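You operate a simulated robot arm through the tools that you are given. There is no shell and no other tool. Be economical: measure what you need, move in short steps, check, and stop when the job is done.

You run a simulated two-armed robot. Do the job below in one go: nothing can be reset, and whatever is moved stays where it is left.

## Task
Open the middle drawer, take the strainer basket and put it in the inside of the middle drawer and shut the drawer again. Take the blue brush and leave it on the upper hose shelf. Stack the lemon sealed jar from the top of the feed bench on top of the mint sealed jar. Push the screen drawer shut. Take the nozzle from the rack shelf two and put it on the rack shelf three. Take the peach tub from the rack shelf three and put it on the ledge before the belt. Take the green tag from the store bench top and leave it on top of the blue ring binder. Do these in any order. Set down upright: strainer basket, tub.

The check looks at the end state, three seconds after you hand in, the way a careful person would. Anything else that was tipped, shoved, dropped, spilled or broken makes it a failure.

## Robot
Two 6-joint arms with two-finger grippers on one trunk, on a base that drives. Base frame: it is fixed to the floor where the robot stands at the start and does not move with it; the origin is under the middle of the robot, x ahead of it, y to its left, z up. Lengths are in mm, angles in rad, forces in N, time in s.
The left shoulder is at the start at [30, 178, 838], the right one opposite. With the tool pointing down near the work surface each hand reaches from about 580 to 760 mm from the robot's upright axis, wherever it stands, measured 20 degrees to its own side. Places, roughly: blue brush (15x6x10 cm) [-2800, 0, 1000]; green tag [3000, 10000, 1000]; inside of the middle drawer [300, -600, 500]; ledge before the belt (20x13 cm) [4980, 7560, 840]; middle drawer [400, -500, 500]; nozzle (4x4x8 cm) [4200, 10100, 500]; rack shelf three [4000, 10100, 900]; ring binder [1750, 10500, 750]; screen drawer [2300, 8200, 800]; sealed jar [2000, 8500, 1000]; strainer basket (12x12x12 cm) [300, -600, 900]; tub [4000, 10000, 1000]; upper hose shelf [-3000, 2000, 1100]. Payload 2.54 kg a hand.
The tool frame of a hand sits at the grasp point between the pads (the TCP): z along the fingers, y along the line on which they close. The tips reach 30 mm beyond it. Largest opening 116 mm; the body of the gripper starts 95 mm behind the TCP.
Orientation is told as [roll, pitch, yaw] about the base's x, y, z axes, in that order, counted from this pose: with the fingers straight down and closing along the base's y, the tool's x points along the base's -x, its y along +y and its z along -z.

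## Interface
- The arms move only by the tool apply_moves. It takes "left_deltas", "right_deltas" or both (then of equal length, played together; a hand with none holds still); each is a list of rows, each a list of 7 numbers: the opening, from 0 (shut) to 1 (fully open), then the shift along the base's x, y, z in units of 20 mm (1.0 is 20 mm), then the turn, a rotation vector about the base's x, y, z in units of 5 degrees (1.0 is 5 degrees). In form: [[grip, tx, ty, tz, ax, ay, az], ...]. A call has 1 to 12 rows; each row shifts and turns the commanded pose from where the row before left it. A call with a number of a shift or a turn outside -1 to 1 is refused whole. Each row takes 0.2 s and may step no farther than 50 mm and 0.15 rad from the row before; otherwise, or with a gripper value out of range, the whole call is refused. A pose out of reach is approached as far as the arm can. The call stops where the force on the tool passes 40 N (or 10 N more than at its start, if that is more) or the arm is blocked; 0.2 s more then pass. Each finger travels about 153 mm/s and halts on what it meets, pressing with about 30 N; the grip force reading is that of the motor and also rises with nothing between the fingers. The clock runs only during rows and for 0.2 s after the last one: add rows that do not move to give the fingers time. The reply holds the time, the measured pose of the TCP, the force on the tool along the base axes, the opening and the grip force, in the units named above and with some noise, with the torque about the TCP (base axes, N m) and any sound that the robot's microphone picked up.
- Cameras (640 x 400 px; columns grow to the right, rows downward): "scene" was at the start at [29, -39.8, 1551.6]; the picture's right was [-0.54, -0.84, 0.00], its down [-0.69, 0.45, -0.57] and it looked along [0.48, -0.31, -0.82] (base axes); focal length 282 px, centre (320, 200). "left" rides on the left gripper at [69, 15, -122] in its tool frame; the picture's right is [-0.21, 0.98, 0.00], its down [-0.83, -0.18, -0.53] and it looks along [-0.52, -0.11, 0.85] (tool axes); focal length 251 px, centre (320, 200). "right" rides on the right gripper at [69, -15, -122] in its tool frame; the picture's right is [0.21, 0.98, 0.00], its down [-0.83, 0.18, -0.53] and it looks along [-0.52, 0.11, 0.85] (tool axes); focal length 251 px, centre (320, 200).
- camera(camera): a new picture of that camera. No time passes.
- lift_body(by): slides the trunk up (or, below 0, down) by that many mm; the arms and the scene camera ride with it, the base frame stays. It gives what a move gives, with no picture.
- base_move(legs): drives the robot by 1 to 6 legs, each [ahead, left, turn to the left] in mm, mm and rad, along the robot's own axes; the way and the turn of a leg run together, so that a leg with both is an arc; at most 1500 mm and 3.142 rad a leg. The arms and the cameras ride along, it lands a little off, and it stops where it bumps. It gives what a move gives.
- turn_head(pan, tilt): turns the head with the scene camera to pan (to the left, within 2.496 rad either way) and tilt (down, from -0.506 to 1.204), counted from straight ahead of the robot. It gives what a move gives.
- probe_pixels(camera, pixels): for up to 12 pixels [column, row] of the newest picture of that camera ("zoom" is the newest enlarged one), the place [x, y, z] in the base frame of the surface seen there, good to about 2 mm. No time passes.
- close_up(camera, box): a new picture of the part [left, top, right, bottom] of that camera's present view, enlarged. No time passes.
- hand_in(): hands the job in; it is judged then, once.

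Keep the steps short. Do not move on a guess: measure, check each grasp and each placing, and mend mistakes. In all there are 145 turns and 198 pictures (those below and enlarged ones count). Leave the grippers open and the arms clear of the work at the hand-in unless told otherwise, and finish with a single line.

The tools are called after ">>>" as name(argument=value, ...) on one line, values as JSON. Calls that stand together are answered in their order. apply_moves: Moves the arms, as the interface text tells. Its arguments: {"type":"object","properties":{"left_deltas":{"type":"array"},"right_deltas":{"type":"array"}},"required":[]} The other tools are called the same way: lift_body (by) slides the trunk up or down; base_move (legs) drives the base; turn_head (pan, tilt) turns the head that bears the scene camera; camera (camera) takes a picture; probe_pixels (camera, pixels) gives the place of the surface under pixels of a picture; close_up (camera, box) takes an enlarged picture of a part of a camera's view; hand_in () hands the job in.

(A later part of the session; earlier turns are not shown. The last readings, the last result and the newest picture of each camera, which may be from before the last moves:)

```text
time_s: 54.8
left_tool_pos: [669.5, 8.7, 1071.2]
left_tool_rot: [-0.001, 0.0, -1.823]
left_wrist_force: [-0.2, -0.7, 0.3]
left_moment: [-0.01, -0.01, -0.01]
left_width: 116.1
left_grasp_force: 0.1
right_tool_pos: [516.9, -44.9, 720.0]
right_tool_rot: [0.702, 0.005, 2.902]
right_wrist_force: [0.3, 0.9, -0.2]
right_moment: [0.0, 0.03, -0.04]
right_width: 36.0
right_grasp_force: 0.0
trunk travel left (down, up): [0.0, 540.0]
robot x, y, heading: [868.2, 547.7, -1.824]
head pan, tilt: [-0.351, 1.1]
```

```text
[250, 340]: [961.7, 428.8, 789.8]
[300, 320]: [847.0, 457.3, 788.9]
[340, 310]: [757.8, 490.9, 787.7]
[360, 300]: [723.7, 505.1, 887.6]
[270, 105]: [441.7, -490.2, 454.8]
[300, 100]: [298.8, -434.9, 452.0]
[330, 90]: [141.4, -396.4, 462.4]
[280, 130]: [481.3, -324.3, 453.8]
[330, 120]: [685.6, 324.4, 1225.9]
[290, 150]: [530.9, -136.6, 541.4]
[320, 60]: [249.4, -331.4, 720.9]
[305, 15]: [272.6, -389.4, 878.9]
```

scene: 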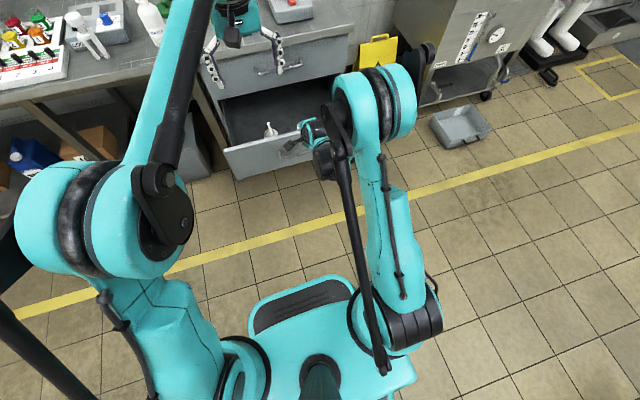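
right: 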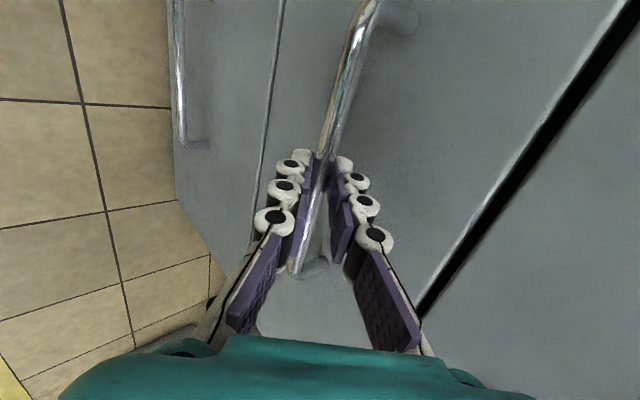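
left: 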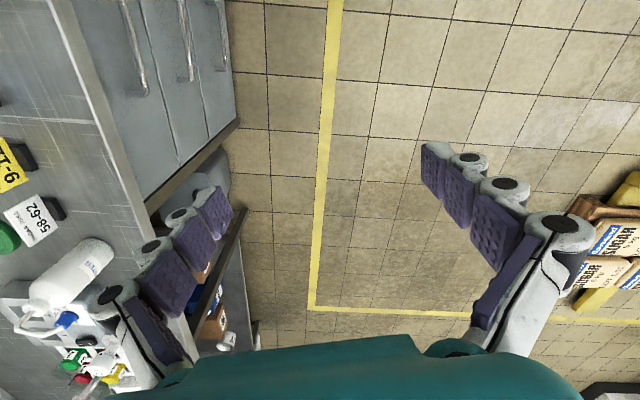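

I use the right hand camera to see my own base.

>>> camera(camera="right")

>>> turn_head(pan=-0.1, tilt=1.204)

>>> camera(camera="scene")

```text
167 pictures are left
```

right: 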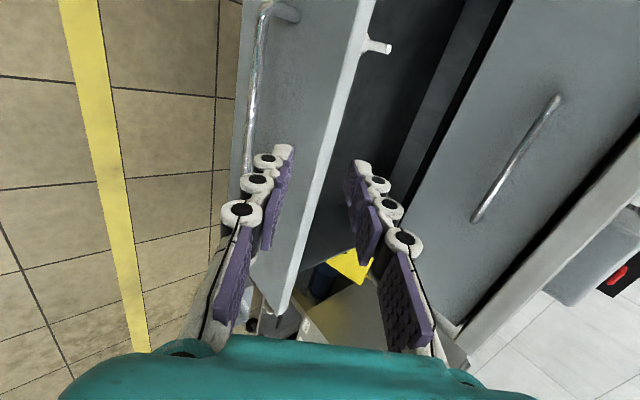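

```text
time_s: 55.6
left_tool_pos: [670.0, 7.6, 1070.9]
left_tool_rot: [-0.002, -0.001, -1.823]
left_wrist_force: [0.6, 0.0, -1.2]
left_moment: [0.0, 0.02, 0.01]
left_width: 116.1
left_grasp_force: 0.1
right_tool_pos: [515.9, -47.1, 719.2]
right_tool_rot: [0.703, 0.006, 2.902]
right_wrist_force: [-0.8, -0.2, 0.8]
right_moment: [0.0, 0.01, 0.01]
right_width: 36.0
right_grasp_force: 0.0
trunk travel left (down, up): [0.0, 540.0]
robot x, y, heading: [864.4, 546.8, -1.822]
head pan, tilt: [-0.099, 1.201]
```

```text
166 pictures are left
```

scene: 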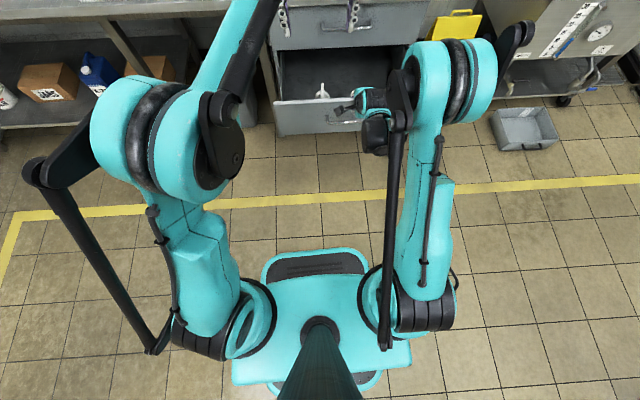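

>>> probe_pixels(camera="scene", pixels=[[315, 252], [280, 262], [355, 258], [315, 268], [315, 282], [262, 280], [368, 275], [370, 382], [315, 300]])

```text
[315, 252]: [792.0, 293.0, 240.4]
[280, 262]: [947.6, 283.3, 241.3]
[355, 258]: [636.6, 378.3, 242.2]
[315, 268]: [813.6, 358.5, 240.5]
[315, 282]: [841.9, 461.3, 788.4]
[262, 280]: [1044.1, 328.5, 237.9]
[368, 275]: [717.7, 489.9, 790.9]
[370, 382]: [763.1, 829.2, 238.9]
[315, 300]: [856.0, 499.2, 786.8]
```

The base (top z 240) can slide under the open drawer (bottom z ~425). I raise the trunk, turn the right hand straight down and look at the basket.

>>> lift_body(by=300)

>>> apply_moves(right_deltas=[[1, 0, 0, 1, 0.961, -0.275, 0], [1, 0, 0, 1, 0.961, -0.275, 0], [1, 0, 0, 1, 0.961, -0.275, 0], [1, 0, 0, 1, 0.961, -0.275, 0], [1, 0, 0, 1, 0.961, -0.275, 0], [1, 0, 0, 0.5, 0.961, -0.275, 0], [1, 0, 0, 0, 0.961, -0.275, 0], [1, 0, 0, 0, 0.961, -0.275, 0]])

>>> turn_head(pan=-0.25, tilt=0.8)

>>> camera(camera="scene")

```text
time_s: 58.6
left_tool_pos: [669.7, 8.5, 1370.8]
left_tool_rot: [-0.001, 0.001, -1.822]
left_wrist_force: [-0.5, -0.5, -0.4]
left_moment: [0.0, 0.0, 0.03]
left_width: 116.1
left_grasp_force: 0.0
right_tool_pos: [517.6, -45.6, 1018.6]
right_tool_rot: [0.703, 0.004, 2.901]
right_wrist_force: [0.3, 0.5, 0.3]
right_moment: [-0.03, 0.02, 0.0]
right_width: 36.3
right_grasp_force: 0.0
trunk travel left (down, up): [-300.0, 240.0]
robot x, y, heading: [863.1, 544.9, -1.824]
head pan, tilt: [-0.099, 1.201]
```

```text
time_s: 60.4
left_tool_pos: [669.3, 8.0, 1370.8]
left_tool_rot: [0.0, 0.001, -1.822]
left_wrist_force: [0.5, -0.1, 0.0]
left_moment: [0.04, 0.03, -0.01]
left_width: 115.7
left_grasp_force: 0.0
right_tool_pos: [517.3, -44.6, 1129.5]
right_tool_rot: [0.003, 0.029, 2.89]
right_wrist_force: [0.6, 0.5, -0.5]
right_moment: [0.0, 0.0, 0.01]
right_width: 116.1
right_grasp_force: 0.0
trunk travel left (down, up): [-300.0, 240.0]
robot x, y, heading: [867.7, 543.4, -1.821]
head pan, tilt: [-0.099, 1.201]
```

```text
time_s: 61.3
left_tool_pos: [668.2, 7.4, 1371.2]
left_tool_rot: [0.0, 0.0, -1.824]
left_wrist_force: [-1.0, -0.6, -0.2]
left_moment: [-0.01, -0.02, 0.01]
left_width: 116.1
left_grasp_force: 0.0
right_tool_pos: [516.4, -45.2, 1129.8]
right_tool_rot: [0.009, 0.029, 2.889]
right_wrist_force: [0.4, -0.6, 0.6]
right_moment: [0.0, 0.02, 0.03]
right_width: 116.2
right_grasp_force: 0.1
trunk travel left (down, up): [-300.0, 240.0]
robot x, y, heading: [868.6, 546.0, -1.823]
head pan, tilt: [-0.25, 0.799]
```

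```text
165 pictures are left
```

scene: 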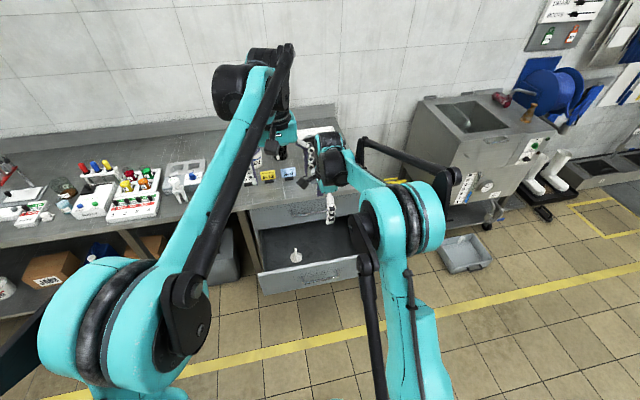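

I drive ahead 550 and right 110 so that the basket comes into the right hand's reach; base goes under the drawer.

>>> base_move(legs=[[400, -110, 0]])

>>> turn_head(pan=-0.15, tilt=1.204)

>>> camera(camera="scene")

>>> camera(camera="right")

```text
time_s: 63.9
left_tool_pos: [464.5, -357.3, 1372.0]
left_tool_rot: [0.0, -0.001, -1.823]
left_wrist_force: [-0.5, -0.5, 0.8]
left_moment: [0.06, -0.01, 0.01]
left_width: 116.0
left_grasp_force: 0.1
right_tool_pos: [311.1, -411.6, 1127.8]
right_tool_rot: [0.005, 0.03, 2.891]
right_wrist_force: [0.2, 0.2, 0.1]
right_moment: [-0.02, 0.03, -0.02]
right_width: 115.9
right_grasp_force: 0.0
trunk travel left (down, up): [-300.0, 240.0]
robot x, y, heading: [658.0, 183.7, -1.826]
head pan, tilt: [-0.25, 0.799]
```

```text
time_s: 64.7
left_tool_pos: [463.8, -356.2, 1371.5]
left_tool_rot: [-0.002, -0.001, -1.821]
left_wrist_force: [0.4, 0.8, 0.0]
left_moment: [0.01, 0.02, -0.02]
left_width: 116.0
left_grasp_force: 0.2
right_tool_pos: [312.0, -411.2, 1129.5]
right_tool_rot: [0.007, 0.029, 2.892]
right_wrist_force: [-0.4, 0.7, 0.0]
right_moment: [0.0, -0.01, 0.0]
right_width: 116.3
right_grasp_force: 0.1
trunk travel left (down, up): [-300.0, 240.0]
robot x, y, heading: [661.1, 183.8, -1.821]
head pan, tilt: [-0.15, 1.201]
```

```text
164 pictures are left
```

scene: 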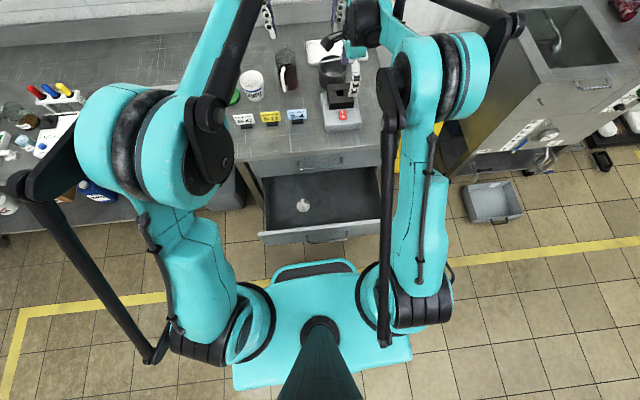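

```text
163 pictures are left
```

right: 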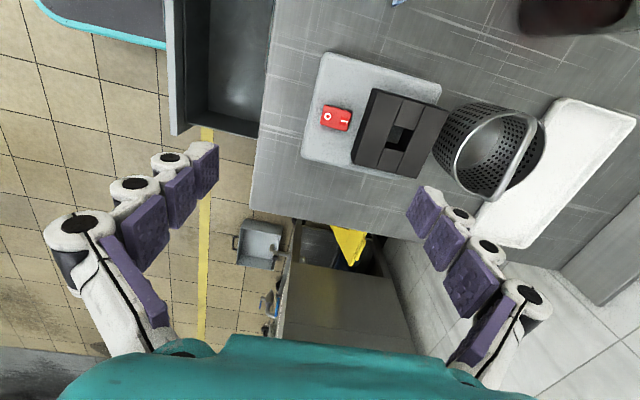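

Basket visible at (490,150) in the right view. I zoom and probe it.

>>> close_up(camera="right", box=[400, 70, 580, 220])

>>> probe_pixels(camera="right", pixels=[[470, 105], [455, 160], [490, 200], [528, 160], [518, 175], [532, 140], [505, 115], [537, 190], [545, 120], [440, 150], [420, 110], [480, 150]])

```text
2.67 times, centred on (490, 145) of right
```

zoom: 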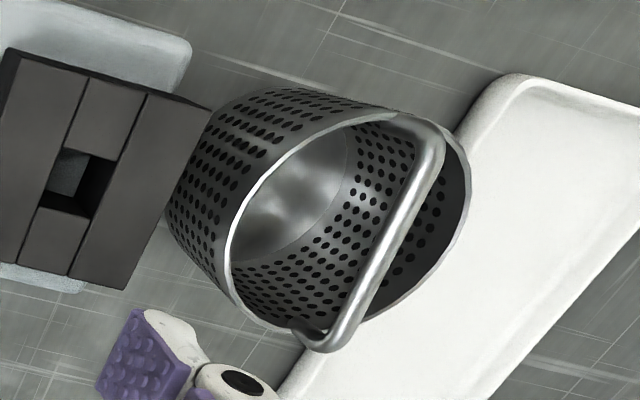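

```text
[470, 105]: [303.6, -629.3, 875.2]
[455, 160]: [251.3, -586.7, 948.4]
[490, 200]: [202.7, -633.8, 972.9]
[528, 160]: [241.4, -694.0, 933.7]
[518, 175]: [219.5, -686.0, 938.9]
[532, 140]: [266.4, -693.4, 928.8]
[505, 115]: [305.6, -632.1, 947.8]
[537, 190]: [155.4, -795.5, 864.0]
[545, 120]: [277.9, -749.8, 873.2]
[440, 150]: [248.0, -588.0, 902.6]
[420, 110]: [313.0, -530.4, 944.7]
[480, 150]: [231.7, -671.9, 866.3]
```

>>> probe_pixels(camera="zoom", pixels=[[425, 180], [405, 215], [380, 255], [355, 295], [335, 330], [433, 150], [400, 120], [300, 335], [250, 180], [460, 200], [235, 280], [420, 290]])

```text
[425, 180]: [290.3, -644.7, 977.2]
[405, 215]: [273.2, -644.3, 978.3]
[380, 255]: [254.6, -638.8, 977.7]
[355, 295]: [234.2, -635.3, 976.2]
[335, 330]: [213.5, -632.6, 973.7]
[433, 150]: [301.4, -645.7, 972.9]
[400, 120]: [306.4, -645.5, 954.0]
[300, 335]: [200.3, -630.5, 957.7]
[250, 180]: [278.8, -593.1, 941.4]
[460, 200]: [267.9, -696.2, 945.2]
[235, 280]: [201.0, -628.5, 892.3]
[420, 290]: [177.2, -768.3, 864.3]
```

Handle bar centre ≈[254,-638,976], running nearly along x. It's 898 mm ahead; I drive 170 mm closer.

>>> base_move(legs=[[170, 0, 0]])

>>> lift_body(by=-150)

>>> camera(camera="right")

```text
time_s: 66.2
left_tool_pos: [422.4, -524.1, 1370.6]
left_tool_rot: [0.001, 0.001, -1.821]
left_wrist_force: [0.2, -0.9, 0.2]
left_moment: [0.0, -0.06, 0.0]
left_width: 115.9
left_grasp_force: 0.0
right_tool_pos: [269.8, -577.4, 1129.9]
right_tool_rot: [0.006, 0.03, 2.893]
right_wrist_force: [0.4, -0.3, 0.3]
right_moment: [0.03, -0.02, 0.0]
right_width: 115.9
right_grasp_force: 0.1
trunk travel left (down, up): [-300.0, 240.0]
robot x, y, heading: [615.5, 14.7, -1.818]
head pan, tilt: [-0.15, 1.201]
```

```text
time_s: 67.8
left_tool_pos: [421.5, -521.6, 1225.6]
left_tool_rot: [0.0, -0.002, -1.821]
left_wrist_force: [0.4, 0.5, 0.1]
left_moment: [0.01, 0.02, -0.02]
left_width: 116.0
left_grasp_force: 0.1
right_tool_pos: [270.0, -578.3, 986.1]
right_tool_rot: [0.015, 0.031, 2.89]
right_wrist_force: [0.7, -3.1, 17.0]
right_moment: [-1.13, 0.1, 0.05]
right_width: 116.3
right_grasp_force: 0.2
trunk travel left (down, up): [-154.0, 386.0]
robot x, y, heading: [621.0, 15.9, -1.823]
head pan, tilt: [-0.15, 1.201]
stopped: the force on the tool passed its limit at 48 N (the readings are from after the stop); the commanded pose is now the measured one
```

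```text
161 pictures are left
```

right: 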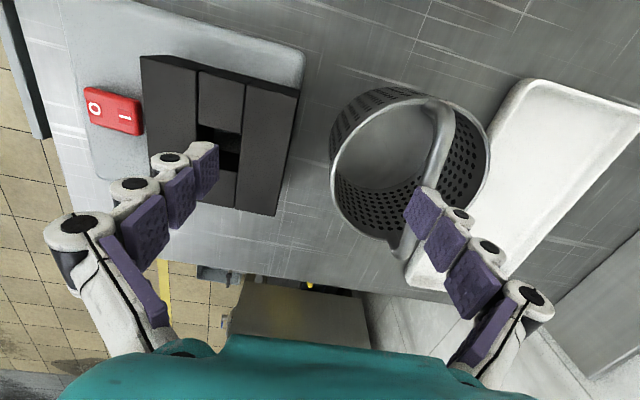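

The hand touched down on something (17 N up). I raise straight up 60 mm and look.

>>> apply_moves(right_deltas=[[1, 0, 0, 1, 0, 0, 0], [1, 0, 0, 1, 0, 0, 0], [1, 0, 0, 1, 0, 0, 0]])

>>> camera(camera="right")

>>> probe_pixels(camera="right", pixels=[[440, 110], [430, 160], [410, 230], [360, 120], [240, 90], [260, 150]])

```text
time_s: 68.6
left_tool_pos: [421.6, -522.5, 1224.0]
left_tool_rot: [0.0, 0.001, -1.822]
left_wrist_force: [0.4, -0.8, 0.0]
left_moment: [-0.02, 0.02, 0.0]
left_width: 115.9
left_grasp_force: 0.1
right_tool_pos: [268.1, -578.7, 1044.4]
right_tool_rot: [0.01, 0.029, 2.891]
right_wrist_force: [0.0, 0.5, -0.7]
right_moment: [0.04, 0.0, -0.02]
right_width: 116.1
right_grasp_force: 0.0
trunk travel left (down, up): [-154.0, 386.0]
robot x, y, heading: [620.9, 19.3, -1.82]
head pan, tilt: [-0.15, 1.201]
```

```text
160 pictures are left
```

right: 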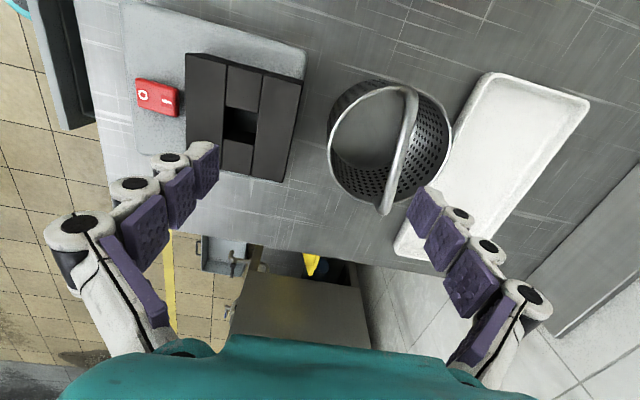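

```text
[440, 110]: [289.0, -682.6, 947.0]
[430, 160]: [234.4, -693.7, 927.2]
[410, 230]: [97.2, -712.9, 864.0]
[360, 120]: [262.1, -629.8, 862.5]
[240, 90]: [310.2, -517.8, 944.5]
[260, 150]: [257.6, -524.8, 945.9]
```

>>> probe_pixels(camera="right", pixels=[[411, 105], [408, 130], [401, 155], [393, 180], [386, 205], [407, 92], [332, 150], [452, 140], [365, 88]])

```text
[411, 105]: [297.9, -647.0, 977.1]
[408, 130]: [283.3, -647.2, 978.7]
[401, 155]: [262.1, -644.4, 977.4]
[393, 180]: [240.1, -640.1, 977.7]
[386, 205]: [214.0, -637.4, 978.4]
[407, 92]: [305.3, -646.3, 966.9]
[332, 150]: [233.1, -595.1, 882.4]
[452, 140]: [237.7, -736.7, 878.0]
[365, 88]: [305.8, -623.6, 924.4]
```

The basket is hardly moved. I centre over the bar, narrow to 60 mm, and descend with the bar between the fingers.

>>> apply_moves(right_deltas=[[0.5, -0.15, -0.79, 0, 0, 0, 0.375], [0.5, -0.15, -0.79, 0, 0, 0, 0.375], [0.5, -0.15, -0.79, 0, 0, 0, 0.375], [0.5, -0.15, -0.79, 0, 0, 0, 0.375], [0.5, 0, 0, -0.8, 0, 0, 0], [0.5, 0, 0, -0.8, 0, 0, 0], [0.5, 0, 0, -0.8, 0, 0, 0], [0.5, 0, 0, -0.8, 0, 0, 0]])

>>> camera(camera="right")

```text
time_s: 70.4
left_tool_pos: [420.5, -523.4, 1226.6]
left_tool_rot: [0.001, 0.0, -1.821]
left_wrist_force: [-0.2, 0.2, -1.0]
left_moment: [0.04, 0.02, 0.0]
left_width: 115.9
left_grasp_force: 0.0
right_tool_pos: [256.9, -642.3, 980.2]
right_tool_rot: [0.012, 0.029, 3.023]
right_wrist_force: [-0.2, -0.3, 0.4]
right_moment: [0.02, -0.01, 0.0]
right_width: 58.0
right_grasp_force: 0.0
trunk travel left (down, up): [-154.0, 386.0]
robot x, y, heading: [620.4, 15.6, -1.824]
head pan, tilt: [-0.15, 1.201]
```

```text
159 pictures are left
```

right: 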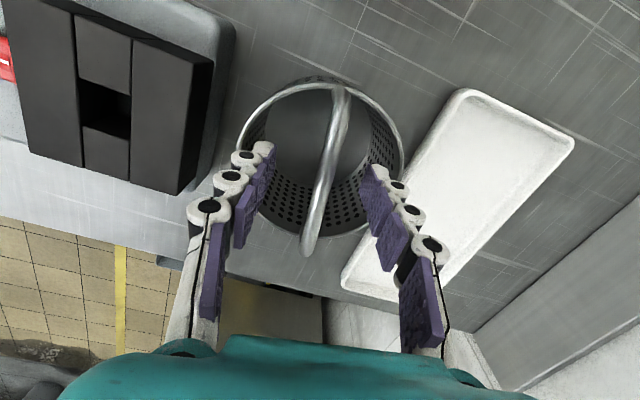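

The bar is between the fingers. I close and lift 100 mm.

>>> apply_moves(right_deltas=[[0.2, 0, 0, 0, 0, 0, 0], [0, 0, 0, 0, 0, 0, 0], [0, 0, 0, 0, 0, 0, 0], [0, 0, 0, 0, 0, 0, 0], [0, 0, 0, 0.6, 0, 0, 0], [0, 0, 0, 1, 0, 0, 0], [0, 0, 0, 1, 0, 0, 0], [0, 0, 0, 1, 0, 0, 0], [0, 0, 0, 1, 0, 0, 0], [0, 0, 0, 1, 0, 0, 0]])

>>> camera(camera="right")

>>> camera(camera="scene")

```text
time_s: 72.6
left_tool_pos: [421.4, -524.3, 1225.0]
left_tool_rot: [0.0, 0.0, -1.821]
left_wrist_force: [0.2, -0.6, 0.0]
left_moment: [-0.02, 0.02, 0.02]
left_width: 115.8
left_grasp_force: 0.0
right_tool_pos: [256.8, -642.4, 1093.7]
right_tool_rot: [0.012, 0.031, 3.02]
right_wrist_force: [0.1, 0.3, -3.8]
right_moment: [0.0, -0.07, 0.0]
right_width: 8.4
right_grasp_force: 30.6
trunk travel left (down, up): [-154.0, 386.0]
robot x, y, heading: [617.4, 15.5, -1.821]
head pan, tilt: [-0.15, 1.201]
```

```text
158 pictures are left
```

right: 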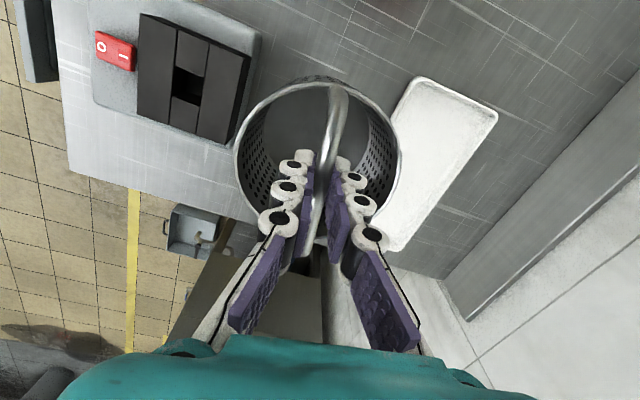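

```text
157 pictures are left
```

scene: 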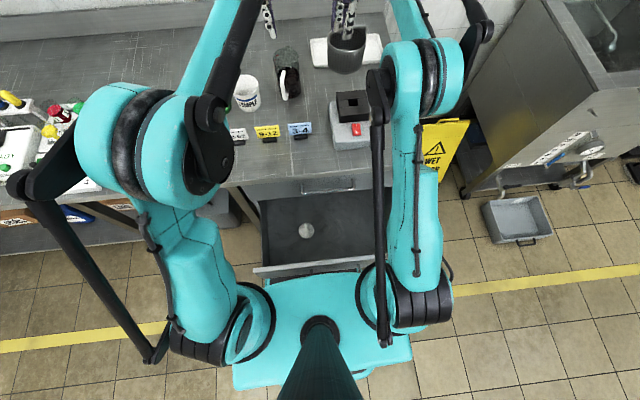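

Basket held. I back up 380 mm so the drawer interior is within reach, then look.

>>> base_move(legs=[[-380, 0, 0]])

>>> turn_head(pan=-0.15, tilt=1.0)

>>> camera(camera="scene")

```text
time_s: 74.9
left_tool_pos: [517.6, -165.0, 1225.4]
left_tool_rot: [-0.001, 0.0, -1.809]
left_wrist_force: [1.1, -0.1, 0.5]
left_moment: [0.01, -0.01, -0.03]
left_width: 115.9
left_grasp_force: 0.0
right_tool_pos: [353.7, -286.6, 1093.3]
right_tool_rot: [0.012, 0.03, 3.032]
right_wrist_force: [-0.1, 0.6, -2.7]
right_moment: [-0.04, 0.02, 0.02]
right_width: 8.4
right_grasp_force: 29.6
trunk travel left (down, up): [-154.0, 386.0]
robot x, y, heading: [702.7, 378.4, -1.807]
head pan, tilt: [-0.15, 1.201]
```

```text
time_s: 75.7
left_tool_pos: [516.5, -166.5, 1224.0]
left_tool_rot: [0.0, -0.002, -1.81]
left_wrist_force: [-0.6, 0.1, 0.0]
left_moment: [0.01, 0.03, 0.02]
left_width: 115.9
left_grasp_force: 0.1
right_tool_pos: [354.2, -287.3, 1093.3]
right_tool_rot: [0.013, 0.028, 3.036]
right_wrist_force: [-0.6, -0.5, -4.1]
right_moment: [0.0, -0.02, 0.0]
right_width: 8.5
right_grasp_force: 30.2
trunk travel left (down, up): [-154.0, 386.0]
robot x, y, heading: [710.1, 375.8, -1.808]
head pan, tilt: [-0.15, 1.0]
```

```text
156 pictures are left
```

scene: 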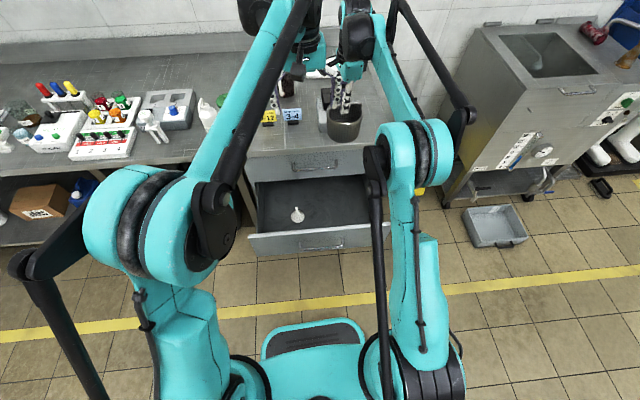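

>>> close_up(camera="scene", box=[230, 90, 400, 270])

>>> probe_pixels(camera="scene", pixels=[[298, 210], [298, 218], [265, 190], [268, 225], [345, 190], [360, 215], [355, 222], [300, 240], [250, 240], [375, 225], [330, 205], [330, 180]])

```text
2.22 times, centred on (315, 180) of scene
```

zoom: 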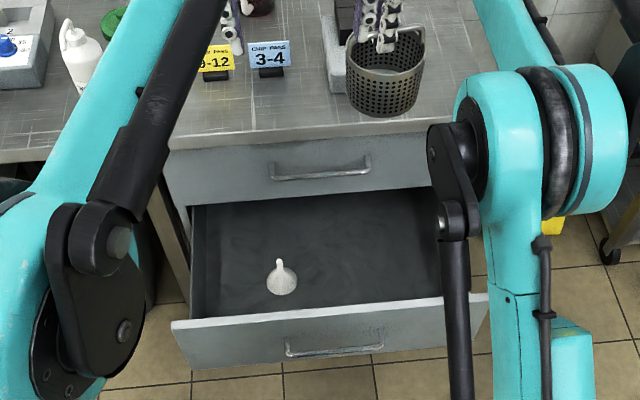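

```text
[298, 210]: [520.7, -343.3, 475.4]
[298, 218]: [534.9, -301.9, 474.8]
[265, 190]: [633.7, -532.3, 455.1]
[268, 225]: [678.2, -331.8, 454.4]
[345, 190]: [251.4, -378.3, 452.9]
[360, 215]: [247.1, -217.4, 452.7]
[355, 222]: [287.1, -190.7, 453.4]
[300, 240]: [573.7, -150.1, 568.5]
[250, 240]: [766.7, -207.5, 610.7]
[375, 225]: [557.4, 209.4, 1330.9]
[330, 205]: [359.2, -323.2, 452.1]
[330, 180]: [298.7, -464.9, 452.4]
```

Drawer floor z 453; funnel at [525,-310]. I'll put the basket at [365,-240]: move over it, lower the trunk, then the arm.

>>> apply_moves(right_deltas=[[0, 0.2, 0.8, 0, 0, 0, 0], [0, 0.2, 0.8, 0, 0, 0, 0], [0, 0.15, 0.75, 0, 0, 0, 0]])

>>> lift_body(by=-154)

>>> apply_moves(right_deltas=[[0, 0, 0, -1, 0, 0, 0], [0, 0, 0, -1, 0, 0, 0], [0, 0, 0, -1, 0, 0, 0], [0, 0, 0, -1, 0, 0, 0], [0, 0, 0, -1, 0, 0, 0], [0, 0, 0, -1, 0, 0, 0], [0, 0, 0, -1, 0, 0, 0], [0, 0, 0, -1, 0, 0, 0], [0, 0, 0, -1, 0, 0, 0], [0, 0, 0, -1, 0, 0, 0]])

>>> camera(camera="scene")

```text
time_s: 76.5
left_tool_pos: [517.5, -164.4, 1224.9]
left_tool_rot: [-0.001, -0.001, -1.809]
left_wrist_force: [-0.5, 0.6, -0.7]
left_moment: [0.0, 0.01, -0.02]
left_width: 116.2
left_grasp_force: 0.2
right_tool_pos: [366.5, -239.0, 1093.7]
right_tool_rot: [0.01, 0.03, 3.034]
right_wrist_force: [-0.5, -0.8, -2.8]
right_moment: [-0.01, 0.02, 0.0]
right_width: 8.2
right_grasp_force: 29.9
trunk travel left (down, up): [-154.0, 386.0]
robot x, y, heading: [705.4, 374.3, -1.805]
head pan, tilt: [-0.15, 1.0]
```

```text
time_s: 78.2
left_tool_pos: [516.2, -166.5, 1071.2]
left_tool_rot: [0.0, 0.001, -1.807]
left_wrist_force: [0.0, -0.4, -0.4]
left_moment: [0.01, 0.0, -0.01]
left_width: 115.8
left_grasp_force: 0.2
right_tool_pos: [366.7, -239.0, 940.6]
right_tool_rot: [0.012, 0.03, 3.035]
right_wrist_force: [-0.1, -0.2, -3.6]
right_moment: [-0.03, 0.0, 0.02]
right_width: 8.5
right_grasp_force: 30.1
trunk travel left (down, up): [0.0, 540.0]
robot x, y, heading: [706.9, 376.8, -1.809]
head pan, tilt: [-0.15, 1.0]
```

```text
time_s: 80.4
left_tool_pos: [517.8, -166.7, 1071.4]
left_tool_rot: [0.001, 0.0, -1.809]
left_wrist_force: [-0.4, -0.5, 0.2]
left_moment: [0.0, 0.04, 0.0]
left_width: 115.8
left_grasp_force: 0.0
right_tool_pos: [367.6, -238.7, 739.2]
right_tool_rot: [0.012, 0.03, 3.036]
right_wrist_force: [0.5, -0.1, -2.9]
right_moment: [-0.02, -0.01, 0.01]
right_width: 8.2
right_grasp_force: 30.4
trunk travel left (down, up): [0.0, 540.0]
robot x, y, heading: [708.1, 377.8, -1.807]
head pan, tilt: [-0.15, 1.0]
```

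```text
154 pictures are left
```

scene: 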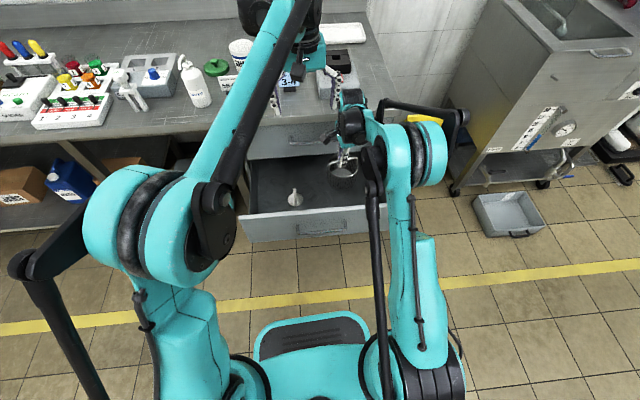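

Tracking well. I lower the remaining ~160 mm, gently at the end.

>>> apply_moves(right_deltas=[[0, 0, 0, -1, 0, 0, 0], [0, 0, 0, -1, 0, 0, 0], [0, 0, 0, -1, 0, 0, 0], [0, 0, 0, -1, 0, 0, 0], [0, 0, 0, -1, 0, 0, 0], [0, 0, 0, -1, 0, 0, 0], [0, 0, 0, -1, 0, 0, 0], [0, 0, 0, -0.8, 0, 0, 0], [0, 0, 0, -0.4, 0, 0, 0]])

>>> camera(camera="right")

>>> close_up(camera="scene", box=[230, 90, 400, 270])

```text
time_s: 82.4
left_tool_pos: [517.5, -165.6, 1071.9]
left_tool_rot: [-0.001, -0.001, -1.807]
left_wrist_force: [-0.2, 0.8, 0.1]
left_moment: [0.0, 0.0, 0.0]
left_width: 115.9
left_grasp_force: 0.1
right_tool_pos: [365.8, -239.0, 576.0]
right_tool_rot: [0.012, 0.031, 3.035]
right_wrist_force: [0.2, 0.7, -3.6]
right_moment: [-0.03, -0.03, 0.02]
right_width: 8.4
right_grasp_force: 29.9
trunk travel left (down, up): [0.0, 540.0]
robot x, y, heading: [711.7, 374.8, -1.809]
head pan, tilt: [-0.15, 1.0]
```

```text
153 pictures are left
```

right: 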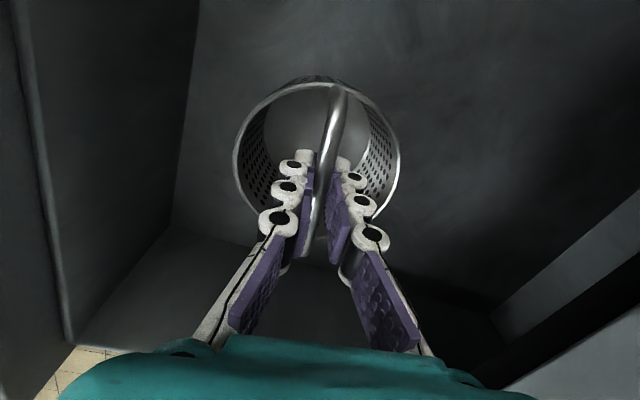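

```text
2.22 times, centred on (315, 180) of scene
```

zoom: 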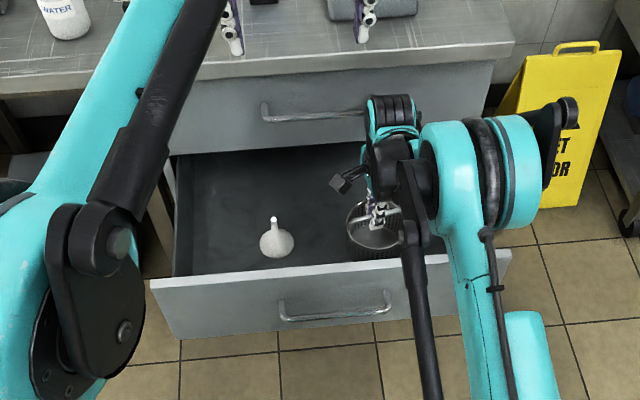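

Almost touching. I lower a few more mm until contact.

>>> apply_moves(right_deltas=[[0, 0, 0, -0.1, 0, 0, 0], [0, 0, 0, -0.1, 0, 0, 0]])

```text
time_s: 83.0
left_tool_pos: [517.1, -165.5, 1070.2]
left_tool_rot: [-0.001, 0.0, -1.809]
left_wrist_force: [-0.1, -1.0, -0.3]
left_moment: [-0.01, -0.01, -0.01]
left_width: 116.1
left_grasp_force: 0.0
right_tool_pos: [366.7, -240.5, 573.2]
right_tool_rot: [0.012, 0.03, 3.036]
right_wrist_force: [0.7, -0.3, -0.7]
right_moment: [-0.02, 0.1, -0.03]
right_width: 8.2
right_grasp_force: 29.9
trunk travel left (down, up): [0.0, 540.0]
robot x, y, heading: [707.8, 375.2, -1.81]
head pan, tilt: [-0.15, 1.0]
```

Contact: weight is off. I open and rise straight up.

>>> apply_moves(right_deltas=[[0.2, 0, 0, 0, 0, 0, 0], [0.45, 0, 0, 0, 0, 0, 0], [0.45, 0, 0, 0.5, 0, 0, 0], [0.45, 0, 0, 1, 0, 0, 0], [0.45, 0, 0, 1, 0, 0, 0], [0.45, 0, 0, 1, 0, 0, 0], [0.45, 0, 0, 1, 0, 0, 0], [0.45, 0, 0, 1, 0, 0, 0], [0.45, 0, 0, 1, 0, 0, 0], [0.45, 0, 0, 1, 0, 0, 0], [0.45, 0, 0, 1, 0, 0, 0], [0.45, 0, 0, 1, 0, 0, 0]])

>>> camera(camera="right")

>>> close_up(camera="scene", box=[230, 90, 400, 270])

```text
time_s: 85.6
left_tool_pos: [516.6, -164.9, 1071.2]
left_tool_rot: [0.0, -0.001, -1.808]
left_wrist_force: [0.4, -0.1, -0.8]
left_moment: [0.01, -0.02, -0.03]
left_width: 116.1
left_grasp_force: 0.0
right_tool_pos: [366.5, -240.5, 762.7]
right_tool_rot: [0.012, 0.031, 3.035]
right_wrist_force: [-0.2, 0.1, 0.4]
right_moment: [0.03, -0.01, 0.03]
right_width: 52.4
right_grasp_force: 0.0
trunk travel left (down, up): [0.0, 540.0]
robot x, y, heading: [704.6, 374.3, -1.809]
head pan, tilt: [-0.15, 1.0]
```

```text
151 pictures are left
```

right: 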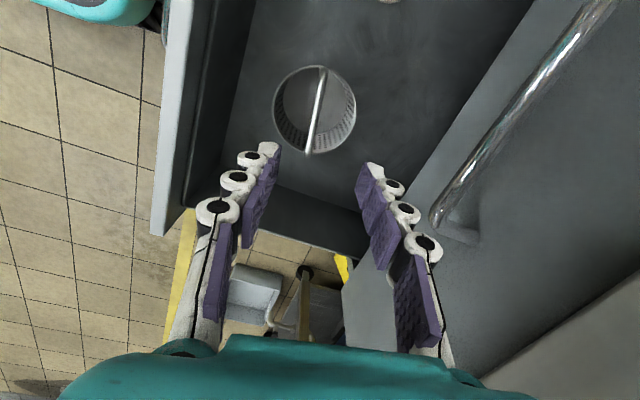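

```text
2.22 times, centred on (315, 180) of scene
```

zoom: 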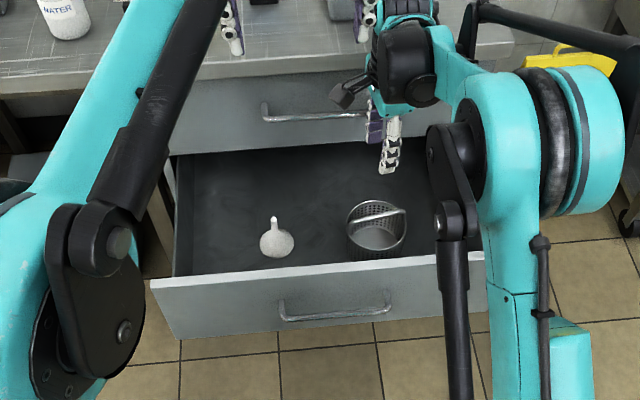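

The basket stands upright in the drawer. I close the fingers and reposition the base (back 150, left 120) so the hand is in front of the drawer face to push it shut.

>>> base_move(legs=[[-180, 120, 0]])

>>> apply_moves(right_deltas=[[0, 0.1, 0.6, 0, 0, 0, 0], [0, 0.1, 0.6, 0, 0, 0, 0], [0, 0, 0, 0, 0, 0, 0]])

>>> camera(camera="right")

>>> camera(camera="scene")

```text
time_s: 87.3
left_tool_pos: [676.1, -18.9, 1072.1]
left_tool_rot: [0.0, -0.002, -1.807]
left_wrist_force: [0.2, 0.6, 0.6]
left_moment: [-0.05, 0.03, 0.0]
left_width: 115.8
left_grasp_force: 0.1
right_tool_pos: [526.2, -94.5, 762.7]
right_tool_rot: [0.014, 0.03, 3.035]
right_wrist_force: [0.9, 0.5, 0.2]
right_moment: [-0.03, 0.02, -0.02]
right_width: 52.2
right_grasp_force: 0.1
trunk travel left (down, up): [0.0, 540.0]
robot x, y, heading: [864.8, 521.2, -1.809]
head pan, tilt: [-0.15, 1.0]
```

```text
time_s: 88.1
left_tool_pos: [676.9, -19.3, 1070.3]
left_tool_rot: [0.001, 0.001, -1.806]
left_wrist_force: [0.5, 0.3, -0.5]
left_moment: [0.0, 0.02, -0.01]
left_width: 116.0
left_grasp_force: 0.1
right_tool_pos: [531.2, -71.6, 761.9]
right_tool_rot: [0.014, 0.03, 3.035]
right_wrist_force: [-0.6, 0.3, 0.6]
right_moment: [0.02, 0.0, -0.03]
right_width: 0.0
right_grasp_force: 28.7
trunk travel left (down, up): [0.0, 540.0]
robot x, y, heading: [867.3, 523.1, -1.805]
head pan, tilt: [-0.15, 1.0]
```

```text
149 pictures are left
```

right: 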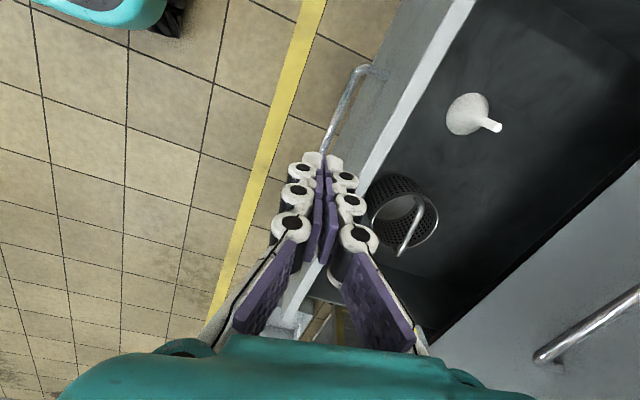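

```text
148 pictures are left
```

scene: 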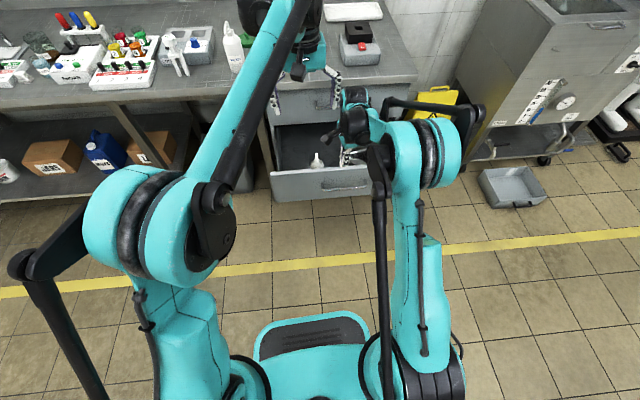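

>>> probe_pixels(camera="right", pixels=[[436, 50], [400, 60], [420, 30], [345, 100], [362, 72], [400, 120], [300, 290]])

```text
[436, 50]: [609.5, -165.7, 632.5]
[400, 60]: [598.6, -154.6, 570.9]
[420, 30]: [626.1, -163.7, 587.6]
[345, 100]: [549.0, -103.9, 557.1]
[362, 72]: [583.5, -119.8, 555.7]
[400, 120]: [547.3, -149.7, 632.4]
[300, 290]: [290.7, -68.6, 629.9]
```

The body of a vertical hand would hit the top drawer's handle, so I'll re-grip the handle in the tilted pose as before. Back up 170, tilt the hand and go to the pre-grasp.

>>> base_move(legs=[[-170, 0, 0]])

>>> apply_moves(right_deltas=[[0.31, -0.2, -0.5, -0.5, -0.961, 0.275, -0.2], [0.31, -0.2, -0.5, -0.5, -0.961, 0.275, -0.2], [0.31, -0.2, -0.5, -0.5, -0.961, 0.275, -0.2], [0.31, -0.2, -0.5, -0.5, -0.961, 0.275, -0.2], [0.31, -0.2, -0.5, -0.5, -0.961, 0.275, -0.2], [0.31, -0.2, -0.5, -0.5, -0.961, 0.275, -0.2], [0.31, -0.2, -0.5, -0.5, -0.961, 0.275, -0.2], [0.31, -0.2, -0.5, -0.5, -0.961, 0.275, -0.2]])

>>> camera(camera="right")

```text
time_s: 89.6
left_tool_pos: [716.6, 147.4, 1071.8]
left_tool_rot: [0.0, -0.002, -1.807]
left_wrist_force: [-0.6, 1.0, -0.7]
left_moment: [-0.05, 0.0, 0.01]
left_width: 116.2
left_grasp_force: 0.1
right_tool_pos: [570.5, 94.2, 761.0]
right_tool_rot: [0.014, 0.029, 3.035]
right_wrist_force: [0.9, 0.2, 0.2]
right_moment: [-0.05, 0.0, 0.02]
right_width: 0.0
right_grasp_force: 29.0
trunk travel left (down, up): [0.0, 540.0]
robot x, y, heading: [904.9, 687.8, -1.812]
head pan, tilt: [-0.15, 1.0]
```

```text
time_s: 91.4
left_tool_pos: [715.1, 145.9, 1071.0]
left_tool_rot: [-0.001, -0.001, -1.807]
left_wrist_force: [0.3, -0.3, 0.8]
left_moment: [-0.01, 0.0, 0.0]
left_width: 116.0
left_grasp_force: 0.0
right_tool_pos: [537.5, 12.9, 680.5]
right_tool_rot: [0.707, -0.042, 2.885]
right_wrist_force: [0.0, -0.4, 0.4]
right_moment: [-0.01, 0.0, -0.02]
right_width: 35.8
right_grasp_force: 0.1
trunk travel left (down, up): [0.0, 540.0]
robot x, y, heading: [903.5, 685.3, -1.808]
head pan, tilt: [-0.15, 1.0]
```

```text
147 pictures are left
```

right: 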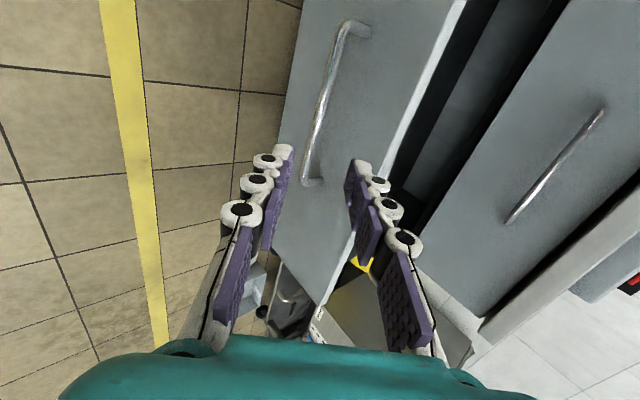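

>>> probe_pixels(camera="right", pixels=[[311, 165], [316, 130], [324, 95], [333, 60], [342, 35]])

```text
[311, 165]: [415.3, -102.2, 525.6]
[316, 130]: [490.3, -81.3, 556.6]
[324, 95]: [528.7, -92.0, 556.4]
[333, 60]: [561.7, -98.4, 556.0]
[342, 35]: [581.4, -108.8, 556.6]
```

I approach the bar at [500,-85] along the tool direction.

>>> apply_moves(right_deltas=[[0.31, -0.3, -0.5, -0.72, 0, 0, 0], [0.31, -0.3, -0.5, -0.72, 0, 0, 0], [0.31, -0.3, -0.5, -0.72, 0, 0, 0], [0.31, -0.18, -0.63, -0.75, 0, 0, 0], [0.31, -0.18, -0.63, -0.75, 0, 0, 0], [0.31, -0.18, -0.63, -0.75, 0, 0, 0], [0.31, -0.18, -0.63, -0.75, 0, 0, 0], [0.31, -0.18, -0.63, -0.75, 0, 0, 0]])

>>> camera(camera="right")

```text
time_s: 93.2
left_tool_pos: [716.1, 145.4, 1071.9]
left_tool_rot: [0.0, 0.002, -1.807]
left_wrist_force: [0.1, -0.5, 0.4]
left_moment: [0.03, -0.02, 0.05]
left_width: 116.2
left_grasp_force: 0.1
right_tool_pos: [503.6, -79.9, 563.8]
right_tool_rot: [0.706, -0.042, 2.887]
right_wrist_force: [0.5, 0.6, -1.6]
right_moment: [0.0, 0.01, -0.03]
right_width: 35.7
right_grasp_force: 0.0
trunk travel left (down, up): [0.0, 540.0]
robot x, y, heading: [904.4, 687.1, -1.807]
head pan, tilt: [-0.15, 1.0]
```

```text
146 pictures are left
```

right: 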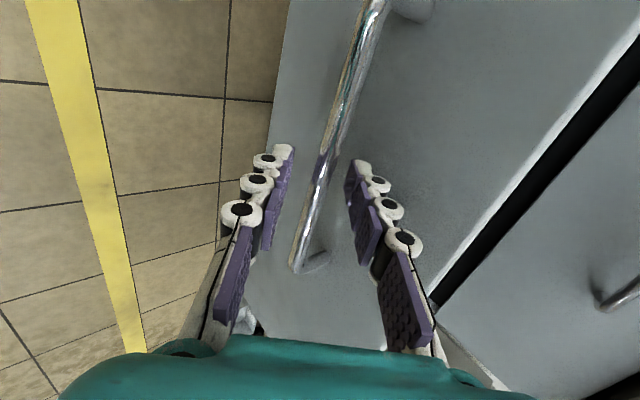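

I grip the bar and push in by driving ahead 245 mm.

>>> apply_moves(right_deltas=[[0.1, 0, 0, 0, 0, 0, 0], [0, 0, 0, 0, 0, 0, 0], [0, 0, 0, 0, 0, 0, 0]])

>>> base_move(legs=[[200, -8, 0]])

>>> camera(camera="scene")

```text
time_s: 94.0
left_tool_pos: [717.2, 147.7, 1071.2]
left_tool_rot: [0.0, -0.002, -1.807]
left_wrist_force: [-0.2, 0.5, 0.5]
left_moment: [-0.02, -0.02, 0.02]
left_width: 116.0
left_grasp_force: 0.0
right_tool_pos: [501.3, -79.6, 563.5]
right_tool_rot: [0.707, -0.043, 2.885]
right_wrist_force: [0.1, -1.9, 4.2]
right_moment: [-0.26, -0.66, -0.56]
right_width: 11.5
right_grasp_force: 38.5
trunk travel left (down, up): [0.0, 540.0]
robot x, y, heading: [903.2, 689.6, -1.807]
head pan, tilt: [-0.15, 1.0]
```

```text
time_s: 95.6
left_tool_pos: [661.7, -45.2, 1071.3]
left_tool_rot: [0.001, -0.003, -1.804]
left_wrist_force: [0.3, 0.7, 0.0]
left_moment: [0.02, 0.01, -0.02]
left_width: 115.9
left_grasp_force: 0.1
right_tool_pos: [446.3, -271.6, 564.5]
right_tool_rot: [0.707, -0.042, 2.885]
right_wrist_force: [-27.1, 6.6, 6.1]
right_moment: [0.03, 0.28, -1.39]
right_width: 11.6
right_grasp_force: 38.6
trunk travel left (down, up): [0.0, 540.0]
robot x, y, heading: [850.7, 491.3, -1.803]
head pan, tilt: [-0.15, 1.0]
```

```text
145 pictures are left
```

scene: 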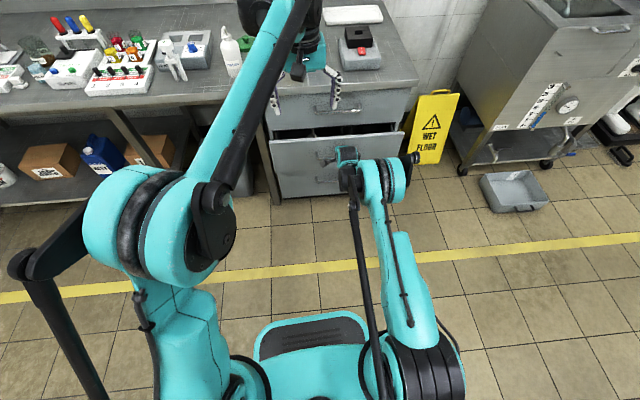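

About 64 mm remain. I finish pushing with the arm along -n.

>>> apply_moves(right_deltas=[[0, -0.32, -0.75, 0, 0, 0, 0], [0, -0.26, -0.75, 0, 0, 0, 0], [0, -0.22, -0.75, 0, 0, 0, 0], [0, -0.2, -0.7, 0, 0, 0, 0], [0, -0.05, -0.2, 0, 0, 0, 0]])

>>> camera(camera="scene")

```text
time_s: 96.3
left_tool_pos: [662.0, -48.7, 1069.8]
left_tool_rot: [0.003, 0.001, -1.805]
left_wrist_force: [0.2, -0.7, 0.0]
left_moment: [-0.03, -0.01, 0.0]
left_width: 115.8
left_grasp_force: 0.1
right_tool_pos: [437.1, -296.8, 564.9]
right_tool_rot: [0.691, -0.038, 2.885]
right_wrist_force: [2.0, 2.4, -30.5]
right_moment: [0.2, -0.38, -0.83]
right_width: 11.4
right_grasp_force: 38.7
right hand out of reach, approached as far as the arm can: row 2, 3
trunk travel left (down, up): [0.0, 540.0]
robot x, y, heading: [850.8, 496.8, -1.808]
head pan, tilt: [-0.15, 1.0]
stopped in row 3 (right hand): the force on the tool passed its limit at 46 N (the readings are from after the stop); the commanded pose is now the measured one
```

```text
144 pictures are left
```

scene: 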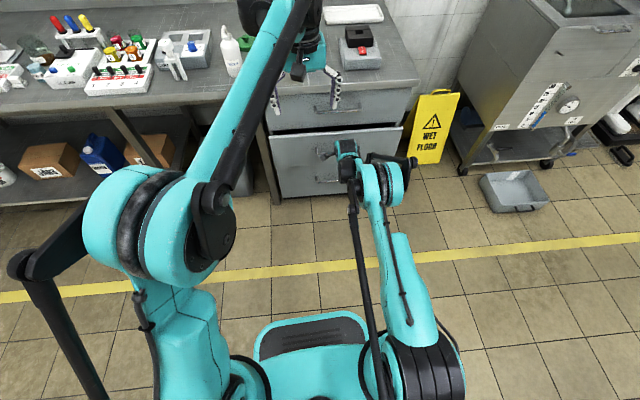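

Outer reach reached; I drive the base ahead 40 mm to finish.

>>> base_move(legs=[[40, -1, 0]])

>>> close_up(camera="scene", box=[250, 60, 430, 210])

```text
time_s: 97.0
left_tool_pos: [661.1, -49.6, 1070.6]
left_tool_rot: [-0.001, 0.001, -1.803]
left_wrist_force: [-0.7, 0.1, 0.2]
left_moment: [0.02, 0.0, 0.0]
left_width: 116.2
left_grasp_force: 0.1
right_tool_pos: [437.2, -297.9, 563.3]
right_tool_rot: [0.688, -0.036, 2.884]
right_wrist_force: [0.4, 1.7, -7.9]
right_moment: [-0.01, -0.49, -0.81]
right_width: 11.3
right_grasp_force: 38.5
trunk travel left (down, up): [0.0, 540.0]
robot x, y, heading: [850.5, 493.7, -1.802]
head pan, tilt: [-0.15, 1.0]
stopped in leg 1: the force on the tool passed its limit at 47 N (the readings are from after the stop); the commanded pose is now the measured one
```

```text
2.67 times, centred on (340, 135) of scene
```

zoom: 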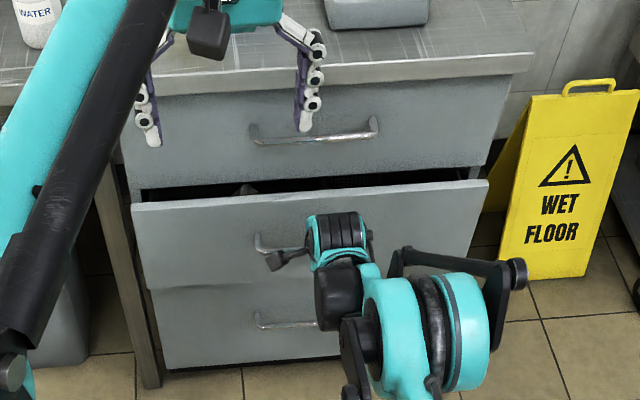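

>>> base_move(legs=[[40, -1, 0]])

>>> close_up(camera="scene", box=[250, 60, 430, 210])

```text
time_s: 97.9
left_tool_pos: [650.9, -88.3, 1071.2]
left_tool_rot: [0.001, 0.0, -1.805]
left_wrist_force: [0.2, 0.5, 0.6]
left_moment: [-0.03, -0.02, -0.02]
left_width: 115.9
left_grasp_force: 0.1
right_tool_pos: [427.0, -334.8, 563.5]
right_tool_rot: [0.687, -0.039, 2.884]
right_wrist_force: [-2.6, 15.9, -16.8]
right_moment: [0.24, -0.18, -1.03]
right_width: 11.2
right_grasp_force: 38.1
trunk travel left (down, up): [0.0, 540.0]
robot x, y, heading: [836.1, 458.2, -1.806]
head pan, tilt: [-0.15, 1.0]
```

```text
2.67 times, centred on (340, 135) of scene
```

zoom: 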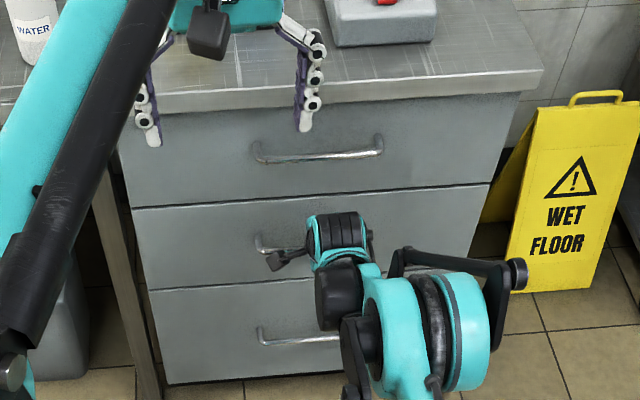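

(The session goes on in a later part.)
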